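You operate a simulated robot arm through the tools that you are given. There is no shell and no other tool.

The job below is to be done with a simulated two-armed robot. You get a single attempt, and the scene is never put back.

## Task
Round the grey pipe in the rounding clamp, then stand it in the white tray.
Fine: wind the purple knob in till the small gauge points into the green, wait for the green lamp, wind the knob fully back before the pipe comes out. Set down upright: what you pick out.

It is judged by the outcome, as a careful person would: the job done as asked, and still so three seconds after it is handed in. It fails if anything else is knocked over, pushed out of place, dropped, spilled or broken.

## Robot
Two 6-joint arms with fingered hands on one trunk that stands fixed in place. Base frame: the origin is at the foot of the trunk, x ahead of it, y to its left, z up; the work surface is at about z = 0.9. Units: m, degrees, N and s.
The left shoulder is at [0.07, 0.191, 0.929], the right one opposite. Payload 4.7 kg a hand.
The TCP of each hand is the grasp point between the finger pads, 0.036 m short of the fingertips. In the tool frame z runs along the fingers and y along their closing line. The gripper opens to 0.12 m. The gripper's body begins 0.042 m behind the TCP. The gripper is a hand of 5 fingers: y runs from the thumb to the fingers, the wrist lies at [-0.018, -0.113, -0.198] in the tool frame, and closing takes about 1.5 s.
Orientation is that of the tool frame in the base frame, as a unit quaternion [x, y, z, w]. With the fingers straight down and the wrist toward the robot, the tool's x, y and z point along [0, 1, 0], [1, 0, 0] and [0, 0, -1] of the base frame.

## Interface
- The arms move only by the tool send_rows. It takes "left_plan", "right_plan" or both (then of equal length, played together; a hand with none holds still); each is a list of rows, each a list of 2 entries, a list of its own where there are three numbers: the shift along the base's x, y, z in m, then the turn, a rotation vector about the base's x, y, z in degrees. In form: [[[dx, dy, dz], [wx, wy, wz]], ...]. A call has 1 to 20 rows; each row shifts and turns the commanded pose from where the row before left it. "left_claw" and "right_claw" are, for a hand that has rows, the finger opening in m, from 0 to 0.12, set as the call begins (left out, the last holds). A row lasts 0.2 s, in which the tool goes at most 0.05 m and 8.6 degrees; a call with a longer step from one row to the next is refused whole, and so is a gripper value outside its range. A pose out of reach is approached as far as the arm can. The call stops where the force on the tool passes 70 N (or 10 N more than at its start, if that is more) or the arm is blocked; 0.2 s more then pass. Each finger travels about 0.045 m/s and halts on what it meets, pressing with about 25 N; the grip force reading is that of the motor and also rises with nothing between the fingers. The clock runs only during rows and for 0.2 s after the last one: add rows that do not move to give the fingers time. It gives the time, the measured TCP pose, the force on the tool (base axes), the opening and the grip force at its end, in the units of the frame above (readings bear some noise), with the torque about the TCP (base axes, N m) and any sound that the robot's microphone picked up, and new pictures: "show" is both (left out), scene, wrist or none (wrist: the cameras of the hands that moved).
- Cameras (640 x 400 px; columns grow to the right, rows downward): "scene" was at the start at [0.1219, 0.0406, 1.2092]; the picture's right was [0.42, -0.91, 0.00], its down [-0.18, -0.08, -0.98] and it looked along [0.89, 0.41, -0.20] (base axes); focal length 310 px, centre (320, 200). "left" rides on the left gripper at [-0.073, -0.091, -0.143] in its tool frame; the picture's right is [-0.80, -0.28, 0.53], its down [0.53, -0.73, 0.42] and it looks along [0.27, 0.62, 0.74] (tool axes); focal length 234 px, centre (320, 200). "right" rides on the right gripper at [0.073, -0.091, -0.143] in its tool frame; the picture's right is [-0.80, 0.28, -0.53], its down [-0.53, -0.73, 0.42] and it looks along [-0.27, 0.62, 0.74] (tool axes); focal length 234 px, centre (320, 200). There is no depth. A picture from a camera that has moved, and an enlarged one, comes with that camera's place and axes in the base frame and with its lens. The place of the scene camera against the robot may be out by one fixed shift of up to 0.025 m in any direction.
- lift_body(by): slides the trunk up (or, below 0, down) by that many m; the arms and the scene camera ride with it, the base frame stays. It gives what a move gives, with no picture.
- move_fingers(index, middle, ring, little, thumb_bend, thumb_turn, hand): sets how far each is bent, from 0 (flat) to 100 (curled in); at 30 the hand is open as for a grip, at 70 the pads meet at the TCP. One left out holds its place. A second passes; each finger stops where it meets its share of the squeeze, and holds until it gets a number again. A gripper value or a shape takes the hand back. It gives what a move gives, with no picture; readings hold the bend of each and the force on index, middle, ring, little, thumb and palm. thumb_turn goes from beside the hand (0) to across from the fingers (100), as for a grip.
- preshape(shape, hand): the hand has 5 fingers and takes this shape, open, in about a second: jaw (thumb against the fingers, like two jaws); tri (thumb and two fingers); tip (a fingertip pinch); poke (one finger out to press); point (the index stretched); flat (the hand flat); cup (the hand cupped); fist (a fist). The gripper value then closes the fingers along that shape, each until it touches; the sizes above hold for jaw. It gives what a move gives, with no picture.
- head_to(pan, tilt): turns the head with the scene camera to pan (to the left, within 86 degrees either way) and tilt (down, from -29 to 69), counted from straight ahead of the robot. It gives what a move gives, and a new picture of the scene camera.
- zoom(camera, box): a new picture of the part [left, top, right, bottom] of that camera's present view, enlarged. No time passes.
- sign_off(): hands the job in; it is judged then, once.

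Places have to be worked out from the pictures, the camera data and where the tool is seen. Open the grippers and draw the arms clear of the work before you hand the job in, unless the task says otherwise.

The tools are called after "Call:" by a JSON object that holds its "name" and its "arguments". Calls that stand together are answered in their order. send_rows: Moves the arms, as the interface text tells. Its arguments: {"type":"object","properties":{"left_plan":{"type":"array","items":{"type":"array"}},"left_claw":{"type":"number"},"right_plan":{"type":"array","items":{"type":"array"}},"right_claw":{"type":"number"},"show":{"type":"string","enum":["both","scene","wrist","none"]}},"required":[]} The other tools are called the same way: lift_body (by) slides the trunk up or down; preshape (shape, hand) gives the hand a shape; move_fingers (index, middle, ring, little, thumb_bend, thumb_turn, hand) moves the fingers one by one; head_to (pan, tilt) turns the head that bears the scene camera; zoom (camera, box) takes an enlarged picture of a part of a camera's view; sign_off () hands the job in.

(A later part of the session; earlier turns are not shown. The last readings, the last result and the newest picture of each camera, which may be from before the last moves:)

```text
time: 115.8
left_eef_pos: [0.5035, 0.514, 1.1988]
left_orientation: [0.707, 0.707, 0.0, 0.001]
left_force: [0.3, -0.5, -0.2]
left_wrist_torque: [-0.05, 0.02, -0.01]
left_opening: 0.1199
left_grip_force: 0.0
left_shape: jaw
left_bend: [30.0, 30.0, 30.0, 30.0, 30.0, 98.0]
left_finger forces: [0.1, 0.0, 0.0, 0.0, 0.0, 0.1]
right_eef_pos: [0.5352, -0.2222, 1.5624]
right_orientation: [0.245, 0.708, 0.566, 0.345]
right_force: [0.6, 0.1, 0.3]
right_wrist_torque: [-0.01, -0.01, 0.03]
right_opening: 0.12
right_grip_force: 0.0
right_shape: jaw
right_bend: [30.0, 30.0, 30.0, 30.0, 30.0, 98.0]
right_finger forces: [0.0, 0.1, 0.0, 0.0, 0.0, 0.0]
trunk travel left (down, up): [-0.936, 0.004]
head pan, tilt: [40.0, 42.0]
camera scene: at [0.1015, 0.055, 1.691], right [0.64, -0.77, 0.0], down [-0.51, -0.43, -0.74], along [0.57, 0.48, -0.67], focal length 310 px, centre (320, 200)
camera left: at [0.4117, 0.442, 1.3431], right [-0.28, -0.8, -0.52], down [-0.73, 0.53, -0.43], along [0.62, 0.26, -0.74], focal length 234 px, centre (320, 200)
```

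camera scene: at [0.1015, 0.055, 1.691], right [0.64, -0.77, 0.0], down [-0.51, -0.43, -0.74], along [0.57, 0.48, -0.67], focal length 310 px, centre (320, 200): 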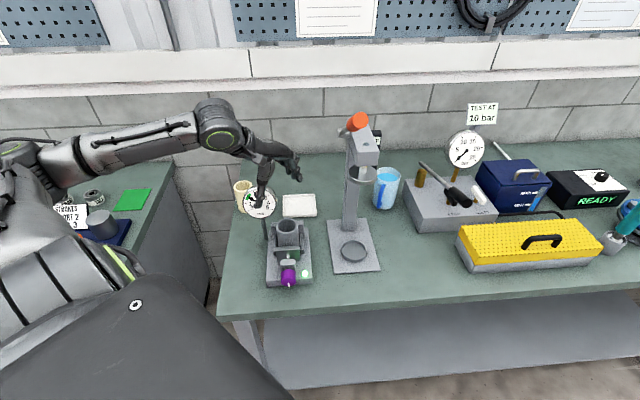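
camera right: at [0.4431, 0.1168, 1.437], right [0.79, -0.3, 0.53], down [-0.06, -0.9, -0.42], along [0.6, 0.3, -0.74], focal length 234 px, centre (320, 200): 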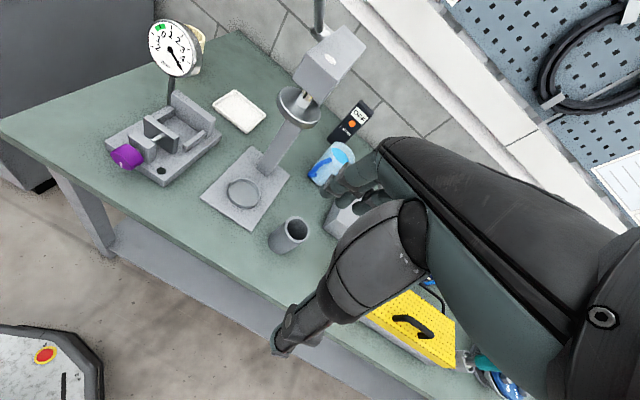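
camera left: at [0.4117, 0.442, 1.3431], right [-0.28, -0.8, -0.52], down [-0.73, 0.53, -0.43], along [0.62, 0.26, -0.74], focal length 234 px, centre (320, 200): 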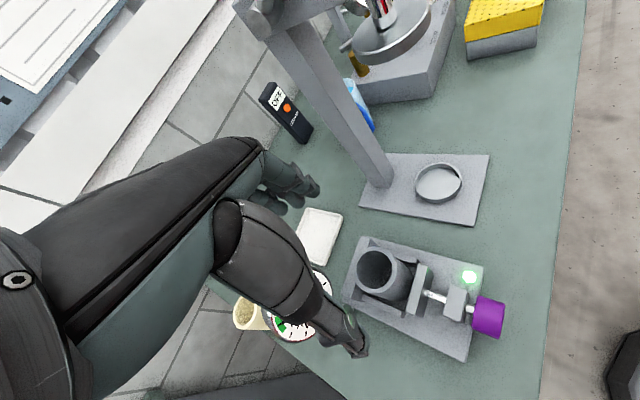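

The hand is level at (0.504, 0.514, 1.199). I'll enlarge the wrist view to locate the pipe in the clamp and the tray.

Call:
{"name": "zoom", "arguments": {"camera": "left", "box": [335, 225, 435, 325]}}

Call:
{"name": "zoom", "arguments": {"camera": "left", "box": [270, 185, 370, 285]}}

Call:
{"name": "zoom", "arguments": {"camera": "scene", "box": [255, 180, 335, 260]}}

```text
4.00 times, centred on (385, 275) of left
camera zoom: at [0.4117, 0.442, 1.3431], right [-0.28, -0.8, -0.52], down [-0.73, 0.53, -0.43], along [0.62, 0.26, -0.74], focal length 937 px, centre (60, -100)
```

zoom: 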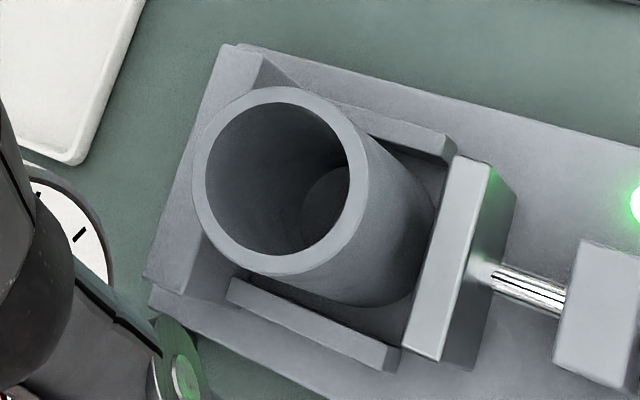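

```text
4.00 times, centred on (320, 235) of left
camera zoom: at [0.4117, 0.442, 1.3431], right [-0.28, -0.8, -0.52], down [-0.73, 0.53, -0.43], along [0.62, 0.26, -0.74], focal length 937 px, centre (320, 60)
```

zoom: 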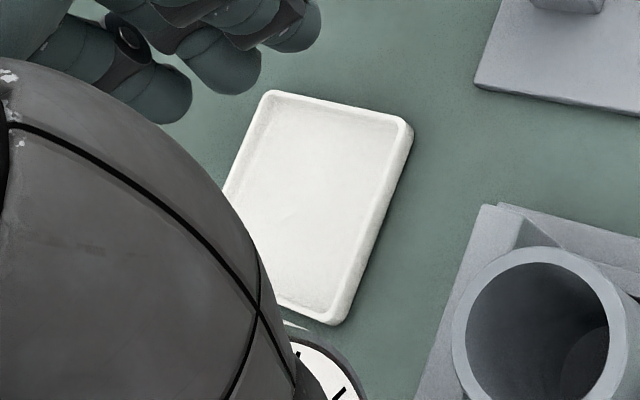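

```text
5.00 times, centred on (295, 220) of scene
camera zoom: at [0.1015, 0.055, 1.691], right [0.64, -0.77, 0.0], down [-0.51, -0.43, -0.74], along [0.57, 0.48, -0.67], focal length 1548 px, centre (445, 100)
```

zoom: 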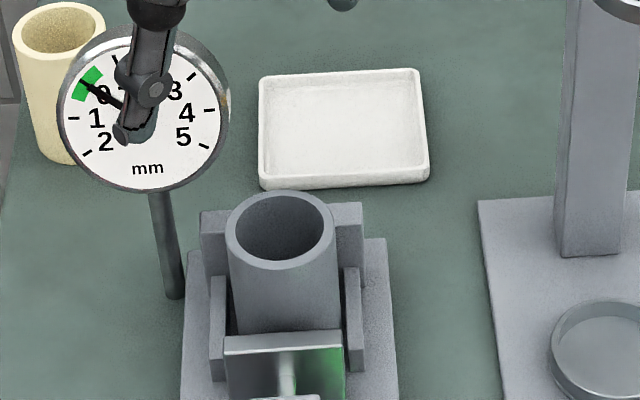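

The pipe is still at (0.518, 0.517), and the tray centre comes out at (0.695, 0.636), consistent with before. Lowering straight down around the pipe's top, fingertips staying above the jaws.

Call:
{"name": "send_rows", "arguments": {"left_plan": [[[0.0125, 0.0065, -0.02], [0, 0, 0]], [[0, 0, -0.04], [0, 0, 0]], [[0, 0, -0.04], [0, 0, 0]], [[0, 0, -0.035], [0, 0, 0]], [[0, 0, -0.02], [0, 0, 0]], [[0, 0, -0.0138], [0, 0, 0]], [[0, 0, 0], [0, 0, 0]]], "left_claw": 0.112, "show": "both"}}

Call:
{"name": "zoom", "arguments": {"camera": "scene", "box": [235, 170, 325, 260]}}

```text
time: 117.3
left_eef_pos: [0.5155, 0.522, 1.0295]
left_orientation: [0.707, 0.707, -0.001, 0.001]
left_force: [-0.2, -0.7, 0.5]
left_wrist_torque: [0.04, -0.09, 0.03]
left_opening: 0.1121
left_grip_force: 0.0
left_shape: jaw
left_bend: [28.0, 31.0, 30.0, 31.0, 32.0, 98.0]
left_finger forces: [0.0, 0.0, 0.0, 0.0, 0.0, 0.0]
right_eef_pos: [0.5369, -0.2224, 1.5623]
right_orientation: [0.244, 0.708, 0.566, 0.345]
right_force: [0.5, 0.2, -0.5]
right_wrist_torque: [0.0, 0.02, 0.0]
right_opening: 0.1198
right_grip_force: 0.0
right_shape: jaw
right_bend: [30.0, 30.0, 30.0, 30.0, 30.0, 98.0]
right_finger forces: [0.1, 0.0, 0.0, 0.0, 0.0, 0.0]
trunk travel left (down, up): [-0.936, 0.004]
head pan, tilt: [40.0, 42.0]
camera scene: at [0.1016, 0.055, 1.691], right [0.64, -0.77, 0.0], down [-0.51, -0.43, -0.74], along [0.57, 0.48, -0.67], focal length 310 px, centre (320, 200)
camera left: at [0.4238, 0.4487, 1.1743], right [-0.28, -0.8, -0.52], down [-0.73, 0.53, -0.43], along [0.62, 0.26, -0.74], focal length 234 px, centre (320, 200)
```

scene: 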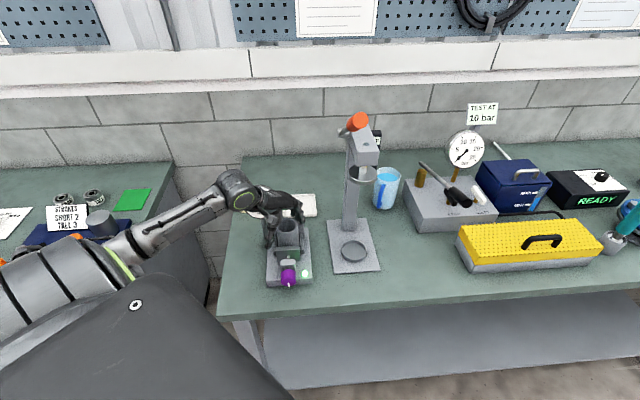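
left: 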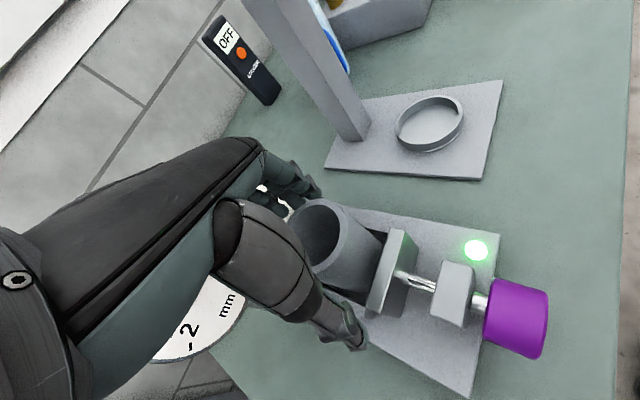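

```text
4.44 times, centred on (280, 215) of scene
camera zoom: at [0.1016, 0.055, 1.691], right [0.64, -0.77, 0.0], down [-0.51, -0.43, -0.74], along [0.57, 0.48, -0.67], focal length 1376 px, centre (498, 133)
```

zoom: 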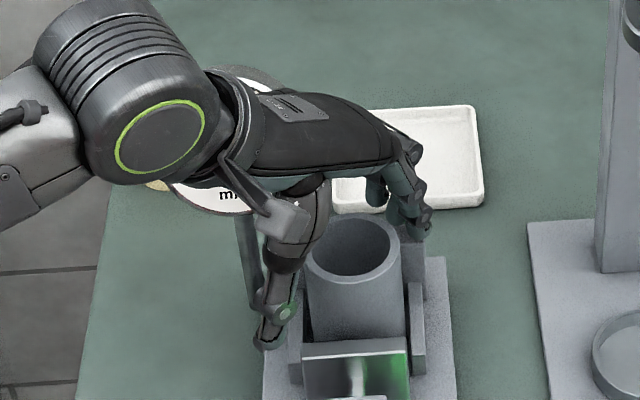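

No contact on the way down. Closing the fingers on the pipe.

Call:
{"name": "send_rows", "arguments": {"left_plan": [[[0, 0, 0], [0, 0, 0]], [[0, 0, 0], [0, 0, 0]], [[0, 0, 0], [0, 0, 0]], [[0, 0, 0], [0, 0, 0]], [[0, 0, 0], [0, 0, 0]], [[0, 0, 0], [0, 0, 0]], [[0, 0, 0], [0, 0, 0]], [[0, 0, 0], [0, 0, 0]], [[0, 0, 0], [0, 0, 0]]], "left_claw": 0.04, "show": "wrist"}}

Call:
{"name": "zoom", "arguments": {"camera": "left", "box": [250, 170, 430, 330]}}

Call:
{"name": "zoom", "arguments": {"camera": "scene", "box": [235, 170, 325, 260]}}

```text
time: 119.3
left_eef_pos: [0.5165, 0.5215, 1.0309]
left_orientation: [0.709, 0.706, 0.0, 0.001]
left_force: [4.1, -2.6, 0.6]
left_wrist_torque: [0.19, 0.12, -0.37]
left_opening: 0.0502
left_grip_force: 25.1
left_shape: jaw
left_bend: [74.0, 50.0, 51.0, 47.0, 73.0, 100.0]
left_finger forces: [13.0, 7.5, 0.0, 5.0, 21.2, 0.0]
right_eef_pos: [0.5364, -0.2226, 1.5605]
right_orientation: [0.244, 0.708, 0.566, 0.344]
right_force: [0.1, -0.4, 0.9]
right_wrist_torque: [0.0, -0.02, 0.01]
right_opening: 0.1199
right_grip_force: 0.0
right_shape: jaw
right_bend: [30.0, 30.0, 30.0, 30.0, 30.0, 98.0]
right_finger forces: [0.0, 0.1, 0.0, 0.0, 0.0, 0.0]
trunk travel left (down, up): [-0.936, 0.004]
head pan, tilt: [40.0, 42.0]
camera left: at [0.4245, 0.4482, 1.1747], right [-0.28, -0.8, -0.53], down [-0.73, 0.53, -0.43], along [0.62, 0.26, -0.74], focal length 234 px, centre (320, 200)
```

left: 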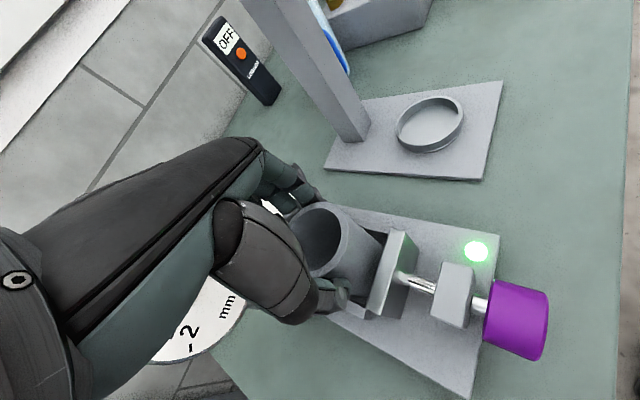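

```text
2.50 times, centred on (340, 250) of left
camera zoom: at [0.4245, 0.4482, 1.1747], right [-0.28, -0.8, -0.53], down [-0.73, 0.53, -0.43], along [0.62, 0.26, -0.74], focal length 585 px, centre (270, 75)
```

zoom: 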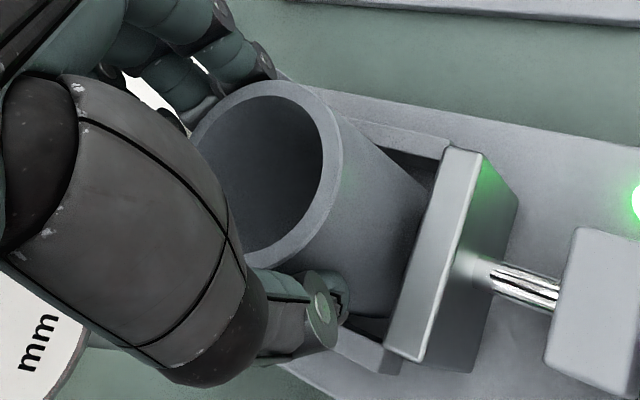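

```text
4.44 times, centred on (280, 215) of scene
camera zoom: at [0.1025, 0.0544, 1.691], right [0.64, -0.77, 0.0], down [-0.51, -0.43, -0.74], along [0.57, 0.48, -0.67], focal length 1376 px, centre (498, 133)
```

zoom: 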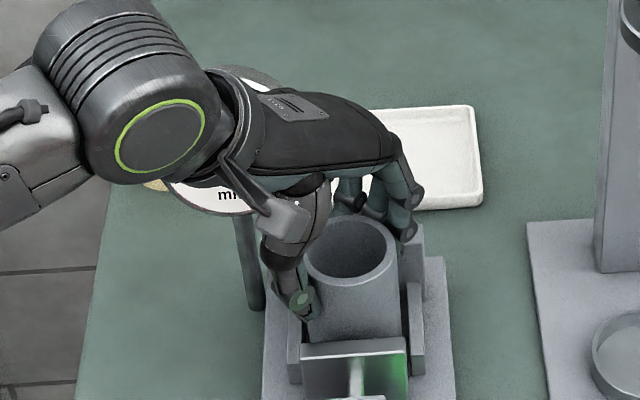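

Firm grip, like the first time. Lifting straight up gently at first to check the pipe slides free of the rails.

Call:
{"name": "send_rows", "arguments": {"left_plan": [[[0, 0, 0.008], [0, 0, 0]], [[0, 0, 0.01], [0, 0, 0]], [[0, 0, 0.012], [0, 0, 0]], [[0, 0, 0], [0, 0, 0]]], "show": "none"}}

Call:
{"name": "zoom", "arguments": {"camera": "scene", "box": [235, 170, 325, 260]}}

```text
time: 120.3
left_eef_pos: [0.5152, 0.5234, 1.0594]
left_orientation: [0.708, 0.706, 0.001, 0.001]
left_force: [0.6, 0.2, -1.7]
left_wrist_torque: [-0.03, 0.01, -0.05]
left_opening: 0.0501
left_grip_force: 25.1
left_shape: jaw
left_bend: [74.0, 50.0, 51.0, 48.0, 73.0, 100.0]
left_finger forces: [12.9, 7.5, 0.0, 0.6, 21.2, 0.0]
right_eef_pos: [0.5359, -0.2218, 1.5619]
right_orientation: [0.244, 0.708, 0.567, 0.344]
right_force: [-0.4, -0.4, 0.1]
right_wrist_torque: [-0.02, 0.03, 0.0]
right_opening: 0.1198
right_grip_force: 0.0
right_shape: jaw
right_bend: [30.0, 30.0, 30.0, 30.0, 30.0, 98.0]
right_finger forces: [0.0, 0.0, 0.0, 0.0, 0.1, 0.1]
trunk travel left (down, up): [-0.936, 0.004]
head pan, tilt: [40.0, 42.0]
```

```text
4.44 times, centred on (280, 215) of scene
camera zoom: at [0.1017, 0.0554, 1.691], right [0.64, -0.77, 0.0], down [-0.51, -0.43, -0.74], along [0.57, 0.48, -0.67], focal length 1376 px, centre (498, 133)
```

zoom: 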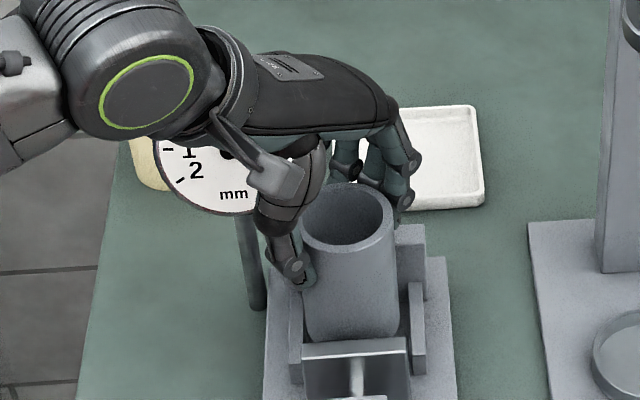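

The pipe slides free cleanly. Lifting on to 1.235 m so that everything clears the gauge.

Call:
{"name": "send_rows", "arguments": {"left_plan": [[[0, 0, 0.02], [0, 0, 0]], [[0, 0, 0.03], [0, 0, 0]], [[0, 0, 0.035], [0, 0, 0]], [[0, 0, 0.035], [0, 0, 0]], [[0, 0, 0.035], [0, 0, 0]], [[0, 0, 0.02], [0, 0, 0]], [[0, 0, 0], [0, 0, 0]]], "show": "both"}}

Call:
{"name": "zoom", "arguments": {"camera": "scene", "box": [210, 140, 340, 290]}}

```text
time: 122.0
left_eef_pos: [0.5152, 0.5213, 1.2346]
left_orientation: [0.708, 0.706, 0.0, 0.002]
left_force: [0.5, 0.0, -0.7]
left_wrist_torque: [-0.01, -0.04, -0.02]
left_opening: 0.0502
left_grip_force: 24.6
left_shape: jaw
left_bend: [74.0, 50.0, 51.0, 48.0, 73.0, 100.0]
left_finger forces: [13.0, 7.6, 0.0, 0.1, 21.2, 0.0]
right_eef_pos: [0.5361, -0.2217, 1.5619]
right_orientation: [0.244, 0.708, 0.566, 0.344]
right_force: [0.7, 0.3, 0.7]
right_wrist_torque: [0.01, -0.03, 0.01]
right_opening: 0.1201
right_grip_force: 0.1
right_shape: jaw
right_bend: [30.0, 30.0, 30.0, 30.0, 30.0, 98.0]
right_finger forces: [0.0, 0.1, 0.0, 0.0, 0.0, 0.1]
trunk travel left (down, up): [-0.936, 0.004]
head pan, tilt: [40.0, 42.0]
camera scene: at [0.1016, 0.0556, 1.691], right [0.64, -0.77, 0.0], down [-0.51, -0.43, -0.74], along [0.57, 0.48, -0.67], focal length 310 px, centre (320, 200)
camera left: at [0.4238, 0.4485, 1.3787], right [-0.28, -0.8, -0.52], down [-0.73, 0.53, -0.43], along [0.62, 0.26, -0.74], focal length 234 px, centre (320, 200)
```

scene: 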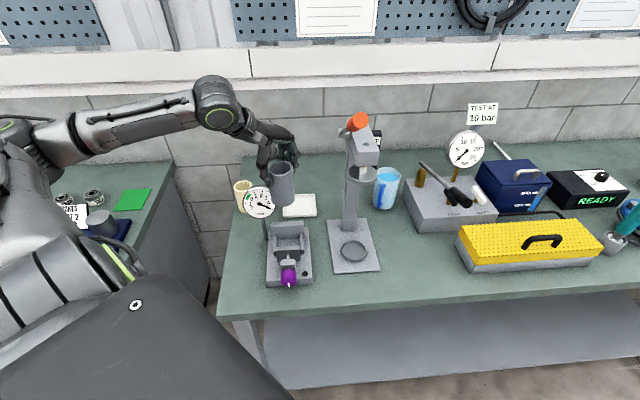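
left: 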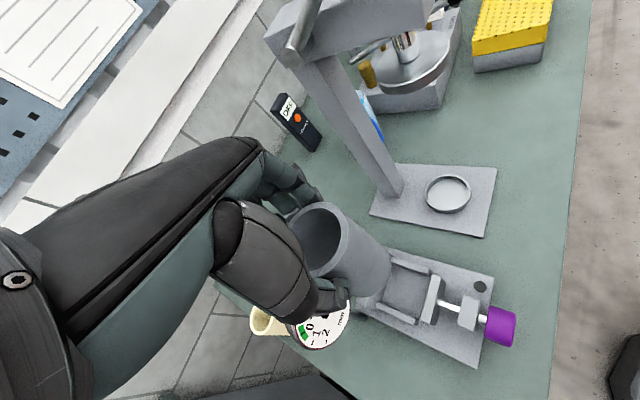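

```text
2.67 times, centred on (275, 215) of scene
camera zoom: at [0.1016, 0.0556, 1.691], right [0.64, -0.77, 0.0], down [-0.51, -0.43, -0.74], along [0.57, 0.48, -0.67], focal length 826 px, centre (440, 160)
```

zoom: 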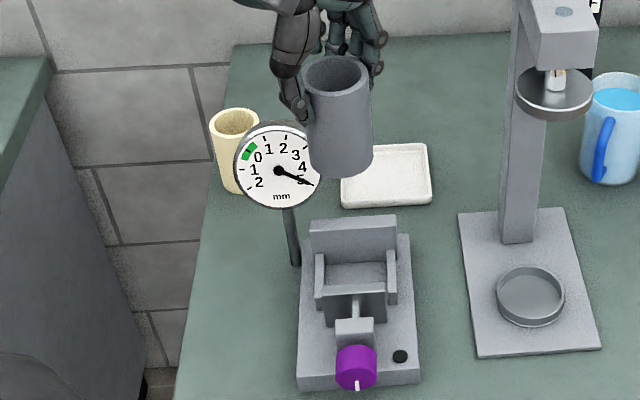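

The clamp is empty and intact, and the pipe hangs straight. Moving over the tray at this height.

Call:
{"name": "send_rows", "arguments": {"left_plan": [[[0.015, 0.01, 0], [0, 0, 0]], [[0.0297, 0.01995, 0], [0, 0, 0]], [[0.0297, 0.01995, 0], [0, 0, 0]], [[0.0297, 0.01995, 0], [0, 0, 0]], [[0.0297, 0.01995, 0], [0, 0, 0]], [[0.0297, 0.01995, 0], [0, 0, 0]], [[0.0148, 0.0099, 0], [0, 0, 0]], [[0, 0, 0], [0, 0, 0]]], "show": "both"}}

Call:
{"name": "zoom", "arguments": {"camera": "scene", "box": [230, 110, 360, 250]}}

Call:
{"name": "zoom", "arguments": {"camera": "left", "box": [250, 170, 450, 360]}}

```text
time: 123.8
left_eef_pos: [0.6934, 0.6404, 1.2364]
left_orientation: [0.708, 0.706, 0.001, 0.0]
left_force: [0.0, 0.2, -2.0]
left_wrist_torque: [0.0, 0.04, 0.0]
left_opening: 0.0501
left_grip_force: 25.2
left_shape: jaw
left_bend: [74.0, 50.0, 51.0, 48.0, 73.0, 100.0]
left_finger forces: [13.1, 7.7, 0.0, 0.0, 21.2, 0.0]
right_eef_pos: [0.536, -0.2228, 1.5618]
right_orientation: [0.244, 0.708, 0.566, 0.345]
right_force: [-0.4, -0.5, 1.0]
right_wrist_torque: [0.02, 0.03, 0.0]
right_opening: 0.12
right_grip_force: 0.1
right_shape: jaw
right_bend: [30.0, 30.0, 30.0, 30.0, 30.0, 98.0]
right_finger forces: [0.1, 0.0, 0.0, 0.1, 0.0, 0.1]
trunk travel left (down, up): [-0.936, 0.004]
head pan, tilt: [40.0, 42.0]
camera scene: at [0.101, 0.0553, 1.6911], right [0.64, -0.77, 0.0], down [-0.51, -0.43, -0.74], along [0.57, 0.48, -0.67], focal length 310 px, centre (320, 200)
camera left: at [0.6019, 0.5677, 1.3809], right [-0.28, -0.8, -0.52], down [-0.73, 0.53, -0.43], along [0.62, 0.26, -0.74], focal length 234 px, centre (320, 200)
```

scene: 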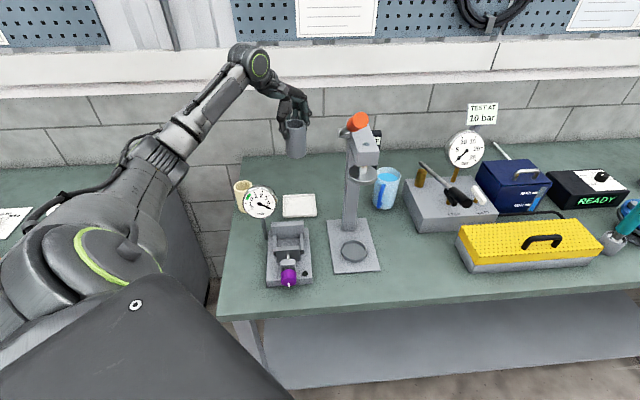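
left: 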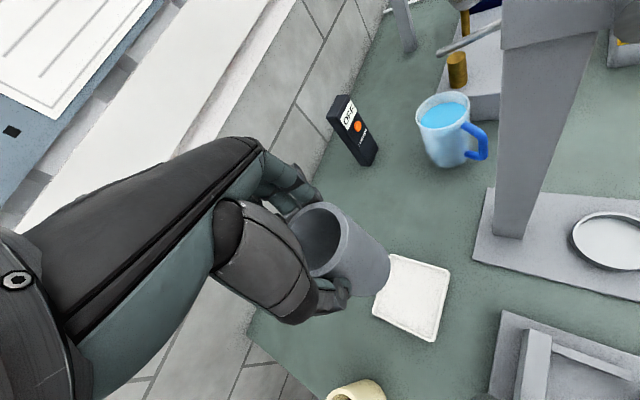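

```text
2.86 times, centred on (295, 180) of scene
camera zoom: at [0.101, 0.0553, 1.6911], right [0.64, -0.77, 0.0], down [-0.51, -0.43, -0.74], along [0.57, 0.48, -0.67], focal length 885 px, centre (391, 257)
```

zoom: 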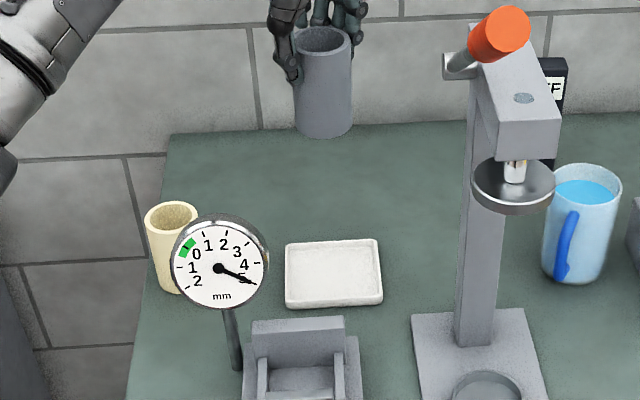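

```text
2.11 times, centred on (350, 265) of left
camera zoom: at [0.6019, 0.5677, 1.3809], right [-0.28, -0.8, -0.52], down [-0.73, 0.53, -0.43], along [0.62, 0.26, -0.74], focal length 493 px, centre (257, 63)
```

zoom: 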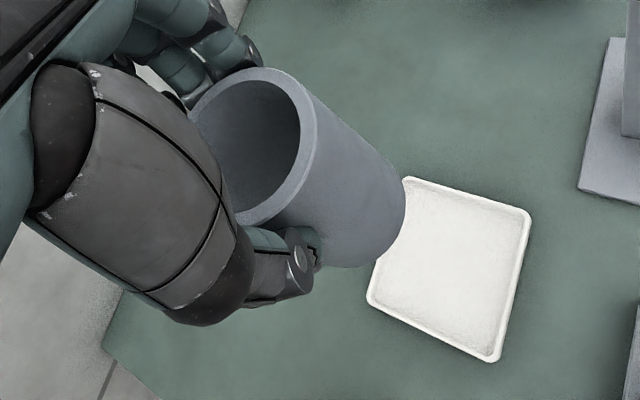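

The pipe centre is at (0.695, 0.636) and the tray centre at (0.696, 0.639) from this view. I'll nudge 3 mm and lower part way, watching the forearm's clearance over the gauge.

Call:
{"name": "send_rows", "arguments": {"left_plan": [[[0.001, 0.003, -0.03], [0, 0, 0]], [[0, 0, -0.035], [0, 0, 0]], [[0, 0, -0.035], [0, 0, 0]], [[0, 0, -0.035], [0, 0, 0]], [[0, 0, 0], [0, 0, 0]]], "show": "both"}}

Call:
{"name": "zoom", "arguments": {"camera": "scene", "box": [210, 110, 360, 260]}}

Call:
{"name": "zoom", "arguments": {"camera": "left", "box": [250, 170, 450, 360]}}

```text
time: 125.0
left_eef_pos: [0.6956, 0.643, 1.1025]
left_orientation: [0.709, 0.706, 0.0, 0.001]
left_force: [0.8, -0.2, -1.5]
left_wrist_torque: [0.0, -0.03, 0.0]
left_opening: 0.0501
left_grip_force: 24.5
left_shape: jaw
left_bend: [74.0, 50.0, 51.0, 48.0, 73.0, 100.0]
left_finger forces: [13.2, 7.7, 0.0, 0.0, 21.1, 0.0]
right_eef_pos: [0.5355, -0.2218, 1.5624]
right_orientation: [0.244, 0.707, 0.566, 0.345]
right_force: [-0.3, 0.1, -0.1]
right_wrist_torque: [0.01, -0.01, 0.0]
right_opening: 0.1196
right_grip_force: 0.1
right_shape: jaw
right_bend: [30.0, 30.0, 30.0, 30.0, 30.0, 98.0]
right_finger forces: [0.1, 0.0, 0.0, 0.1, 0.0, 0.0]
trunk travel left (down, up): [-0.936, 0.004]
head pan, tilt: [40.0, 42.0]
camera scene: at [0.1015, 0.0553, 1.691], right [0.64, -0.77, 0.0], down [-0.51, -0.43, -0.74], along [0.57, 0.48, -0.67], focal length 310 px, centre (320, 200)
camera left: at [0.6035, 0.5706, 1.2451], right [-0.28, -0.8, -0.53], down [-0.73, 0.53, -0.43], along [0.62, 0.27, -0.74], focal length 234 px, centre (320, 200)
```

scene: 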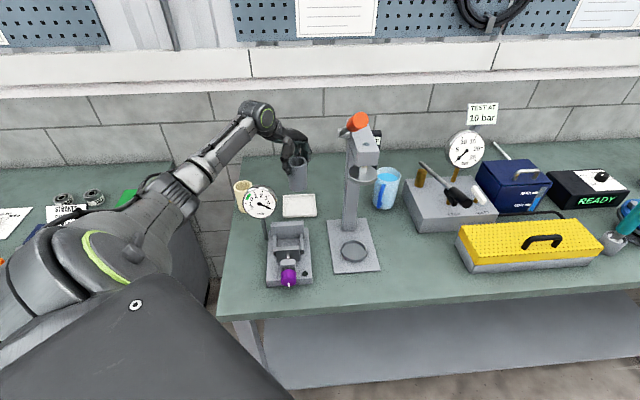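
left: 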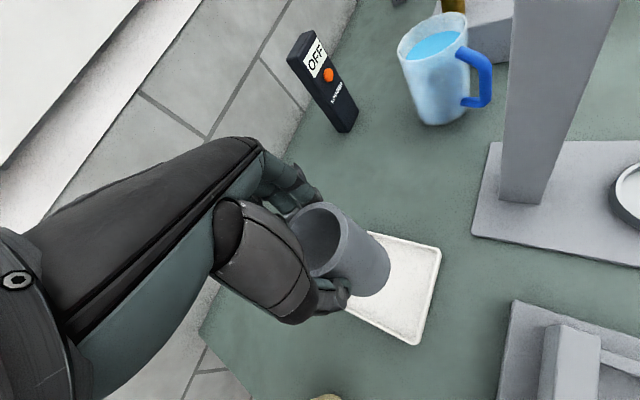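

```text
2.67 times, centred on (285, 185) of scene
camera zoom: at [0.1015, 0.0553, 1.691], right [0.64, -0.77, 0.0], down [-0.51, -0.43, -0.74], along [0.57, 0.48, -0.67], focal length 826 px, centre (413, 240)
```

zoom: 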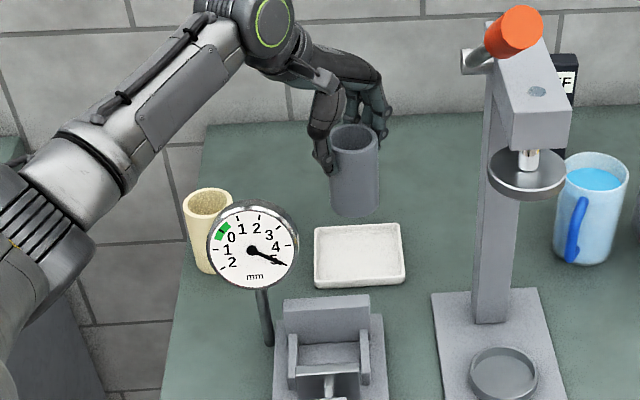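

```text
2.11 times, centred on (350, 265) of left
camera zoom: at [0.6035, 0.5706, 1.2451], right [-0.28, -0.8, -0.53], down [-0.73, 0.53, -0.43], along [0.62, 0.27, -0.74], focal length 493 px, centre (257, 63)
```

zoom: 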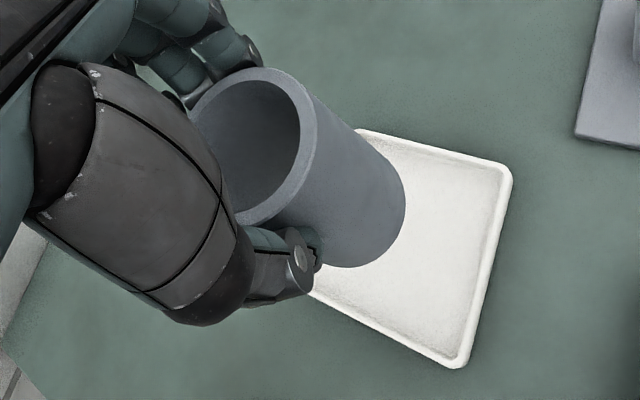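

Converging well onto the tray. Lowering to just above the rim.

Call:
{"name": "send_rows", "arguments": {"left_plan": [[[0, 0, -0.03], [0, 0, 0]], [[0, 0, -0.025], [0, 0, 0]], [[0, 0, -0.0175], [0, 0, 0]], [[0, 0, 0], [0, 0, 0]]], "show": "both"}}

Call:
{"name": "zoom", "arguments": {"camera": "scene", "box": [230, 130, 340, 250]}}

Call:
{"name": "zoom", "arguments": {"camera": "left", "box": [270, 190, 430, 350]}}

```text
time: 126.0
left_eef_pos: [0.6956, 0.6436, 1.0267]
left_orientation: [0.708, 0.706, 0.0, 0.001]
left_force: [0.1, -1.0, -1.6]
left_wrist_torque: [-0.01, 0.02, 0.0]
left_opening: 0.0502
left_grip_force: 24.7
left_shape: jaw
left_bend: [74.0, 50.0, 51.0, 48.0, 73.0, 100.0]
left_finger forces: [13.2, 7.9, 0.1, 0.0, 21.1, 0.1]
right_eef_pos: [0.5367, -0.2225, 1.5607]
right_orientation: [0.244, 0.708, 0.566, 0.345]
right_force: [-0.2, 0.3, 0.2]
right_wrist_torque: [0.02, 0.0, 0.04]
right_opening: 0.1201
right_grip_force: 0.1
right_shape: jaw
right_bend: [30.0, 30.0, 30.0, 30.0, 30.0, 98.0]
right_finger forces: [0.0, 0.1, 0.1, 0.1, 0.1, 0.0]
trunk travel left (down, up): [-0.936, 0.004]
head pan, tilt: [40.0, 42.0]
camera scene: at [0.1018, 0.0554, 1.691], right [0.64, -0.77, 0.0], down [-0.51, -0.43, -0.74], along [0.57, 0.48, -0.67], focal length 310 px, centre (320, 200)
camera left: at [0.6047, 0.5701, 1.1704], right [-0.28, -0.8, -0.52], down [-0.73, 0.53, -0.43], along [0.62, 0.26, -0.74], focal length 234 px, centre (320, 200)
```

scene: 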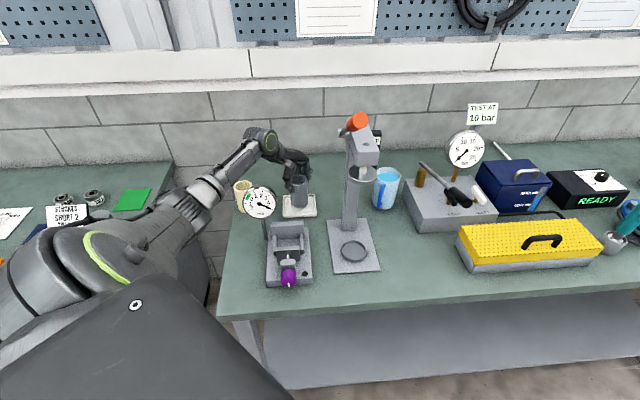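
left: 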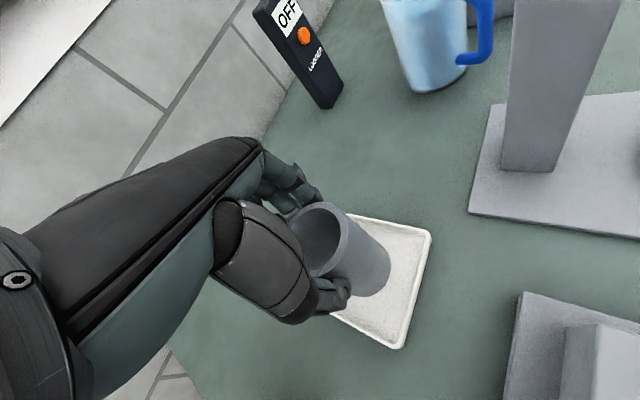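

```text
3.33 times, centred on (285, 190) of scene
camera zoom: at [0.1018, 0.0554, 1.691], right [0.64, -0.77, 0.0], down [-0.51, -0.43, -0.74], along [0.57, 0.48, -0.67], focal length 1032 px, centre (437, 233)
```

zoom: 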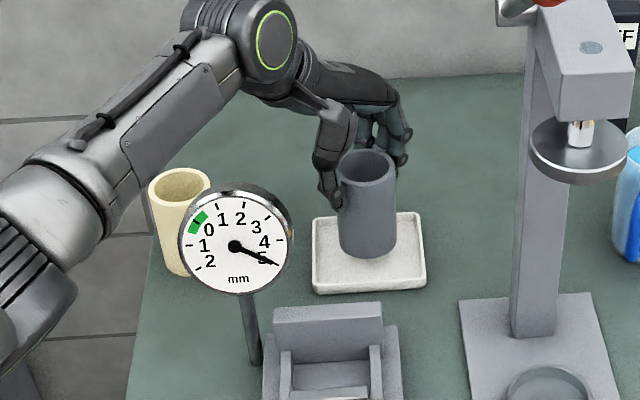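

```text
2.50 times, centred on (350, 270) of left
camera zoom: at [0.6047, 0.5701, 1.1704], right [-0.28, -0.8, -0.52], down [-0.73, 0.53, -0.43], along [0.62, 0.26, -0.74], focal length 585 px, centre (245, 25)
```

zoom: 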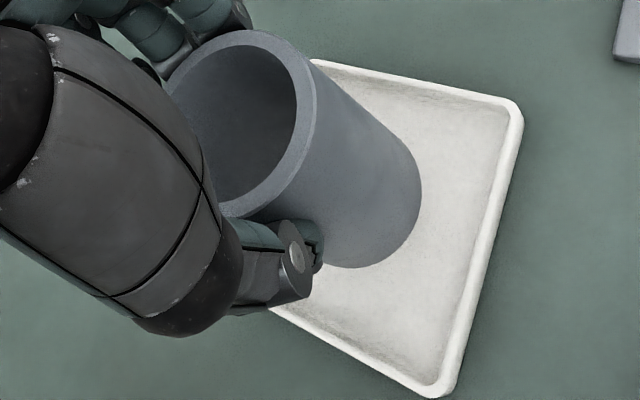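

The pipe is right over the tray centre, with its bottom about 2 cm above the floor of the tray. Lowering in small steps until it touches.

Call:
{"name": "send_rows", "arguments": {"left_plan": [[[0, 0, -0.008], [0, 0, 0]], [[0, 0, -0.006], [0, 0, 0]], [[0, 0, -0.002], [0, 0, 0]], [[0, 0, 0], [0, 0, 0]]], "show": "none"}}

Call:
{"name": "send_rows", "arguments": {"left_plan": [[[0, 0, -0.0015], [0, 0, 0]], [[0, 0, -0.0015], [0, 0, 0]], [[0, 0, 0], [0, 0, 0]]], "show": "none"}}

```text
time: 127.0
left_eef_pos: [0.6941, 0.6442, 1.0106]
left_orientation: [0.708, 0.706, 0.0, 0.002]
left_force: [0.9, -0.1, -1.7]
left_wrist_torque: [0.01, -0.01, -0.04]
left_opening: 0.0497
left_grip_force: 24.8
left_shape: jaw
left_bend: [74.0, 50.0, 51.0, 48.0, 73.0, 100.0]
left_finger forces: [13.2, 7.7, 0.1, 0.0, 21.2, 0.0]
right_eef_pos: [0.5366, -0.2227, 1.5613]
right_orientation: [0.245, 0.708, 0.566, 0.345]
right_force: [-0.1, -0.2, -0.3]
right_wrist_torque: [0.0, -0.01, 0.0]
right_opening: 0.1202
right_grip_force: 0.1
right_shape: jaw
right_bend: [30.0, 30.0, 30.0, 30.0, 30.0, 98.0]
right_finger forces: [0.0, 0.0, 0.1, 0.0, 0.0, 0.0]
trunk travel left (down, up): [-0.936, 0.004]
head pan, tilt: [40.0, 42.0]
```

```text
time: 127.8
left_eef_pos: [0.6946, 0.6443, 1.0087]
left_orientation: [0.708, 0.706, 0.0, 0.002]
left_force: [0.6, -0.1, -1.4]
left_wrist_torque: [-0.01, 0.01, 0.01]
left_opening: 0.0499
left_grip_force: 25.0
left_shape: jaw
left_bend: [74.0, 50.0, 51.0, 48.0, 73.0, 100.0]
left_finger forces: [13.2, 7.8, 0.0, 0.0, 21.1, 0.0]
right_eef_pos: [0.5372, -0.2233, 1.5626]
right_orientation: [0.245, 0.708, 0.566, 0.346]
right_force: [0.0, -0.6, 0.2]
right_wrist_torque: [0.0, 0.01, -0.02]
right_opening: 0.1198
right_grip_force: 0.1
right_shape: jaw
right_bend: [30.0, 30.0, 30.0, 30.0, 30.0, 98.0]
right_finger forces: [0.1, 0.0, 0.1, 0.1, 0.0, 0.0]
trunk travel left (down, up): [-0.936, 0.004]
head pan, tilt: [40.0, 42.0]
```

No contact yet at 1.009 m. Continuing down in 1.5 mm steps.

Call:
{"name": "send_rows", "arguments": {"left_plan": [[[0, 0, -0.0015], [0, 0, 0]], [[0, 0, -0.0015], [0, 0, 0]], [[0, 0, 0], [0, 0, 0]]], "show": "none"}}

```text
time: 128.6
left_eef_pos: [0.6947, 0.6422, 1.0041]
left_orientation: [0.708, 0.707, 0.0, 0.001]
left_force: [-0.5, -0.2, -1.7]
left_wrist_torque: [-0.01, 0.01, -0.03]
left_opening: 0.0495
left_grip_force: 25.2
left_shape: jaw
left_bend: [74.0, 50.0, 51.0, 48.0, 73.0, 100.0]
left_finger forces: [13.2, 7.8, 0.1, 0.0, 21.1, 0.1]
right_eef_pos: [0.536, -0.2224, 1.5608]
right_orientation: [0.244, 0.708, 0.566, 0.345]
right_force: [-0.6, 0.3, 0.3]
right_wrist_torque: [0.0, -0.02, -0.02]
right_opening: 0.1198
right_grip_force: 0.1
right_shape: jaw
right_bend: [30.0, 30.0, 30.0, 30.0, 30.0, 98.0]
right_finger forces: [0.1, 0.0, 0.0, 0.0, 0.0, 0.0]
trunk travel left (down, up): [-0.936, 0.004]
head pan, tilt: [40.0, 42.0]
```

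Still no contact at 1.004 m; continuing carefully.

Call:
{"name": "send_rows", "arguments": {"left_plan": [[[0, 0, -0.001], [0, 0, 0]], [[0, 0, -0.001], [0, 0, 0]], [[0, 0, 0], [0, 0, 0]]], "show": "none"}}

Call:
{"name": "zoom", "arguments": {"camera": "scene", "box": [250, 150, 340, 230]}}

```text
time: 129.3
left_eef_pos: [0.6955, 0.6441, 1.0035]
left_orientation: [0.707, 0.707, 0.002, 0.001]
left_force: [0.2, 2.1, 4.1]
left_wrist_torque: [0.09, -0.14, 0.02]
left_opening: 0.0498
left_grip_force: 25.0
left_shape: jaw
left_bend: [74.0, 50.0, 51.0, 48.0, 73.0, 100.0]
left_finger forces: [13.1, 8.5, 0.0, 0.0, 21.3, 0.0]
right_eef_pos: [0.5362, -0.2217, 1.562]
right_orientation: [0.245, 0.707, 0.566, 0.345]
right_force: [0.4, -0.9, 0.0]
right_wrist_torque: [0.03, -0.01, -0.04]
right_opening: 0.12
right_grip_force: 0.1
right_shape: jaw
right_bend: [30.0, 30.0, 30.0, 30.0, 30.0, 98.0]
right_finger forces: [0.0, 0.1, 0.0, 0.0, 0.0, 0.0]
trunk travel left (down, up): [-0.936, 0.004]
head pan, tilt: [40.0, 42.0]
```

```text
5.00 times, centred on (295, 190) of scene
camera zoom: at [0.1008, 0.0549, 1.6912], right [0.64, -0.77, 0.0], down [-0.51, -0.43, -0.74], along [0.57, 0.48, -0.67], focal length 1548 px, centre (445, 250)
```

zoom: 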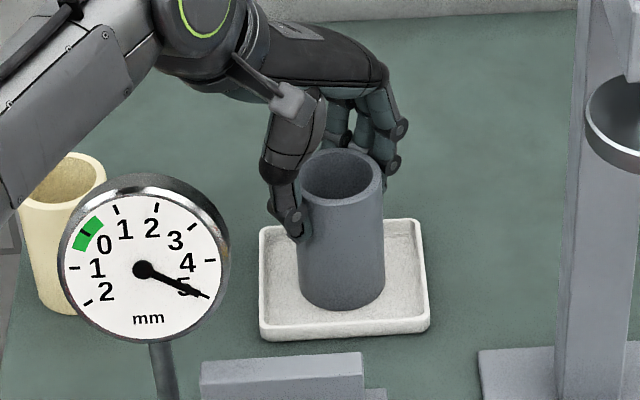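

Contact: the force changed by about 6 N, and the pipe stands in the middle of the tray. One more millimetre to seat it, then I'll open the fingers slowly.

Call:
{"name": "send_rows", "arguments": {"left_plan": [[[0, 0, -0.0008], [0, 0, 0]], [[0, 0, 0], [0, 0, 0]], [[0, 0, 0], [0, 0, 0]]], "show": "none"}}

Call:
{"name": "send_rows", "arguments": {"left_plan": [[[0, 0, 0], [0, 0, 0]], [[0, 0, 0], [0, 0, 0]], [[0, 0, 0], [0, 0, 0]], [[0, 0, 0], [0, 0, 0]], [[0, 0, 0], [0, 0, 0]], [[0, 0, 0], [0, 0, 0]], [[0, 0, 0], [0, 0, 0]], [[0, 0, 0], [0, 0, 0]]], "left_claw": 0.115, "show": "both"}}

Call:
{"name": "zoom", "arguments": {"camera": "scene", "box": [250, 150, 340, 230]}}

```text
time: 130.2
left_eef_pos: [0.6961, 0.6426, 1.004]
left_orientation: [0.708, 0.707, 0.001, 0.001]
left_force: [0.0, 3.8, 8.8]
left_wrist_torque: [0.07, -0.16, 0.05]
left_opening: 0.0502
left_grip_force: 25.3
left_shape: jaw
left_bend: [74.0, 50.0, 51.0, 48.0, 73.0, 100.0]
left_finger forces: [13.2, 9.5, 0.0, 0.0, 21.9, 0.0]
right_eef_pos: [0.5358, -0.2233, 1.5623]
right_orientation: [0.245, 0.707, 0.566, 0.346]
right_force: [-0.3, 1.0, 0.6]
right_wrist_torque: [-0.02, -0.01, -0.02]
right_opening: 0.1199
right_grip_force: 0.1
right_shape: jaw
right_bend: [30.0, 30.0, 30.0, 30.0, 30.0, 98.0]
right_finger forces: [0.0, 0.0, 0.0, 0.0, 0.2, 0.1]
trunk travel left (down, up): [-0.936, 0.004]
head pan, tilt: [40.0, 42.0]
```

```text
time: 131.9
left_eef_pos: [0.6957, 0.6439, 1.002]
left_orientation: [0.708, 0.706, 0.001, 0.001]
left_force: [0.1, 0.2, 0.8]
left_wrist_torque: [0.0, 0.0, 0.01]
left_opening: 0.1148
left_grip_force: 0.0
left_shape: jaw
left_bend: [31.0, 31.0, 30.0, 31.0, 31.0, 98.0]
left_finger forces: [0.0, 0.0, 0.1, 0.0, 0.2, 0.0]
right_eef_pos: [0.5372, -0.2225, 1.5616]
right_orientation: [0.245, 0.708, 0.566, 0.345]
right_force: [0.9, 0.5, -0.6]
right_wrist_torque: [0.0, -0.02, -0.01]
right_opening: 0.1201
right_grip_force: 0.1
right_shape: jaw
right_bend: [30.0, 30.0, 30.0, 30.0, 30.0, 98.0]
right_finger forces: [0.0, 0.0, 0.0, 0.0, 0.0, 0.1]
trunk travel left (down, up): [-0.936, 0.004]
head pan, tilt: [40.0, 42.0]
camera scene: at [0.1017, 0.0552, 1.691], right [0.64, -0.77, 0.0], down [-0.51, -0.43, -0.74], along [0.57, 0.48, -0.67], focal length 310 px, centre (320, 200)
camera left: at [0.6039, 0.5707, 1.1462], right [-0.28, -0.8, -0.52], down [-0.73, 0.53, -0.43], along [0.62, 0.26, -0.74], focal length 234 px, centre (320, 200)
```

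scene: 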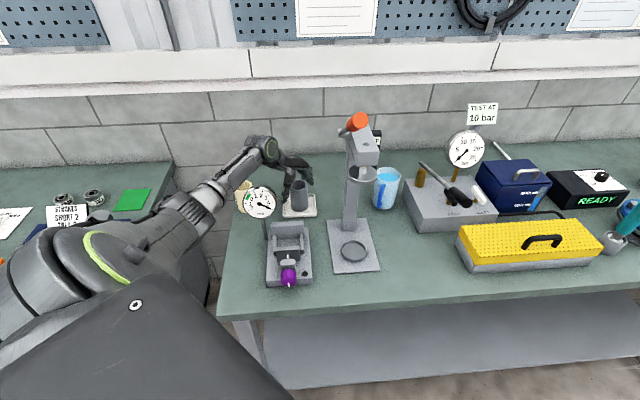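
left: 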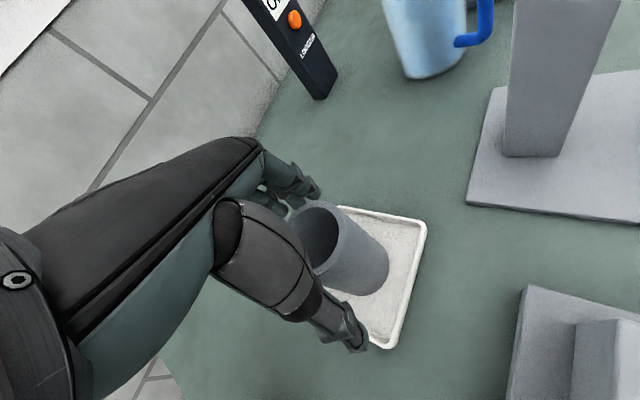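

```text
5.00 times, centred on (295, 190) of scene
camera zoom: at [0.1017, 0.0552, 1.691], right [0.64, -0.77, 0.0], down [-0.51, -0.43, -0.74], along [0.57, 0.48, -0.67], focal length 1548 px, centre (445, 250)
```

zoom: 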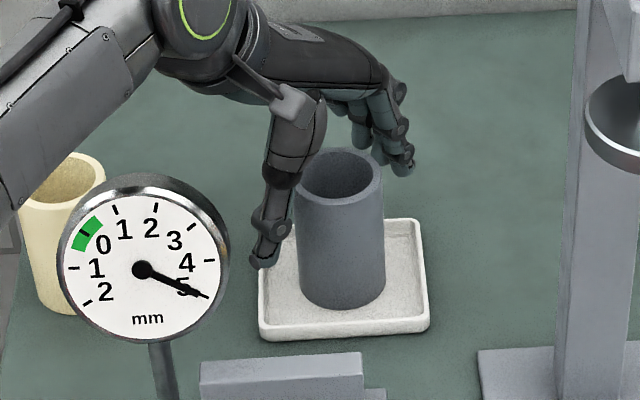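

The pipe stands upright on its own in the tray. Raising the hand straight up, clear of it.

Call:
{"name": "send_rows", "arguments": {"left_plan": [[[0, 0, 0.015], [0, 0, 0]], [[0, 0, 0.03], [0, 0, 0]], [[0, 0, 0.04], [0, 0, 0]], [[0, 0, 0.04], [0, 0, 0]], [[0, 0, 0.04], [0, 0, 0]], [[0, 0, 0.04], [0, 0, 0]], [[0, 0, 0.035], [0, 0, 0]], [[0, 0, 0], [0, 0, 0]]], "show": "both"}}

Call:
{"name": "zoom", "arguments": {"camera": "scene", "box": [220, 150, 350, 290]}}

```text
time: 133.8
left_eef_pos: [0.6935, 0.6442, 1.2423]
left_orientation: [0.708, 0.706, 0.0, 0.001]
left_force: [0.0, 0.0, -0.3]
left_wrist_torque: [0.0, -0.01, 0.01]
left_opening: 0.1148
left_grip_force: 0.1
left_shape: jaw
left_bend: [31.0, 31.0, 30.0, 31.0, 31.0, 98.0]
left_finger forces: [0.0, 0.2, 0.1, 0.1, 0.0, 0.1]
right_eef_pos: [0.5363, -0.222, 1.5627]
right_orientation: [0.243, 0.708, 0.566, 0.344]
right_force: [-0.1, 0.0, 0.4]
right_wrist_torque: [0.0, 0.02, 0.01]
right_opening: 0.1199
right_grip_force: 0.1
right_shape: jaw
right_bend: [30.0, 30.0, 30.0, 30.0, 30.0, 98.0]
right_finger forces: [0.0, 0.0, 0.1, 0.0, 0.0, 0.0]
trunk travel left (down, up): [-0.936, 0.004]
head pan, tilt: [40.0, 42.0]
camera scene: at [0.1017, 0.0554, 1.691], right [0.64, -0.77, 0.0], down [-0.51, -0.43, -0.74], along [0.57, 0.48, -0.67], focal length 310 px, centre (320, 200)
camera left: at [0.603, 0.5708, 1.3863], right [-0.28, -0.8, -0.52], down [-0.73, 0.53, -0.43], along [0.62, 0.26, -0.74], focal length 234 px, centre (320, 200)
```

scene: 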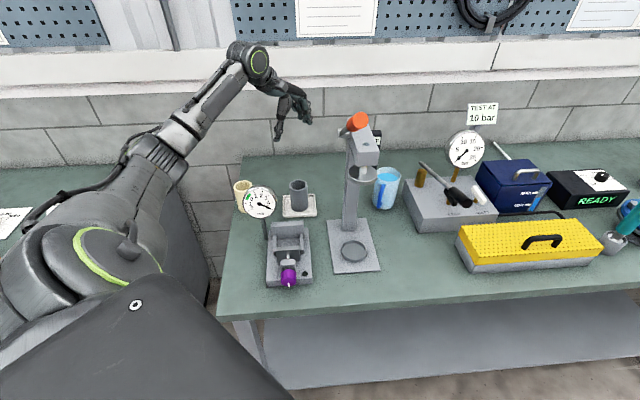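
left: 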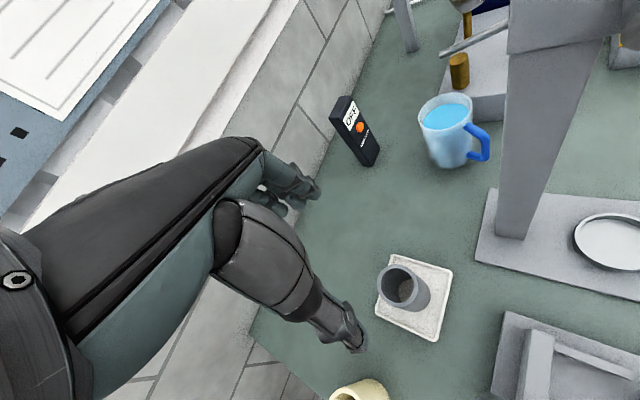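

```text
2.86 times, centred on (285, 220) of scene
camera zoom: at [0.1017, 0.0554, 1.691], right [0.64, -0.77, 0.0], down [-0.51, -0.43, -0.74], along [0.57, 0.48, -0.67], focal length 885 px, centre (420, 143)
```

zoom: 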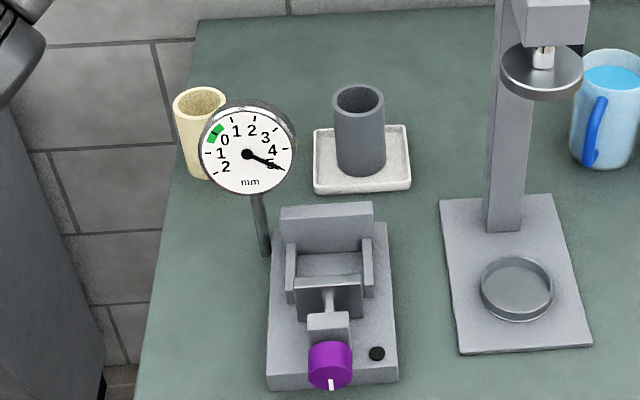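

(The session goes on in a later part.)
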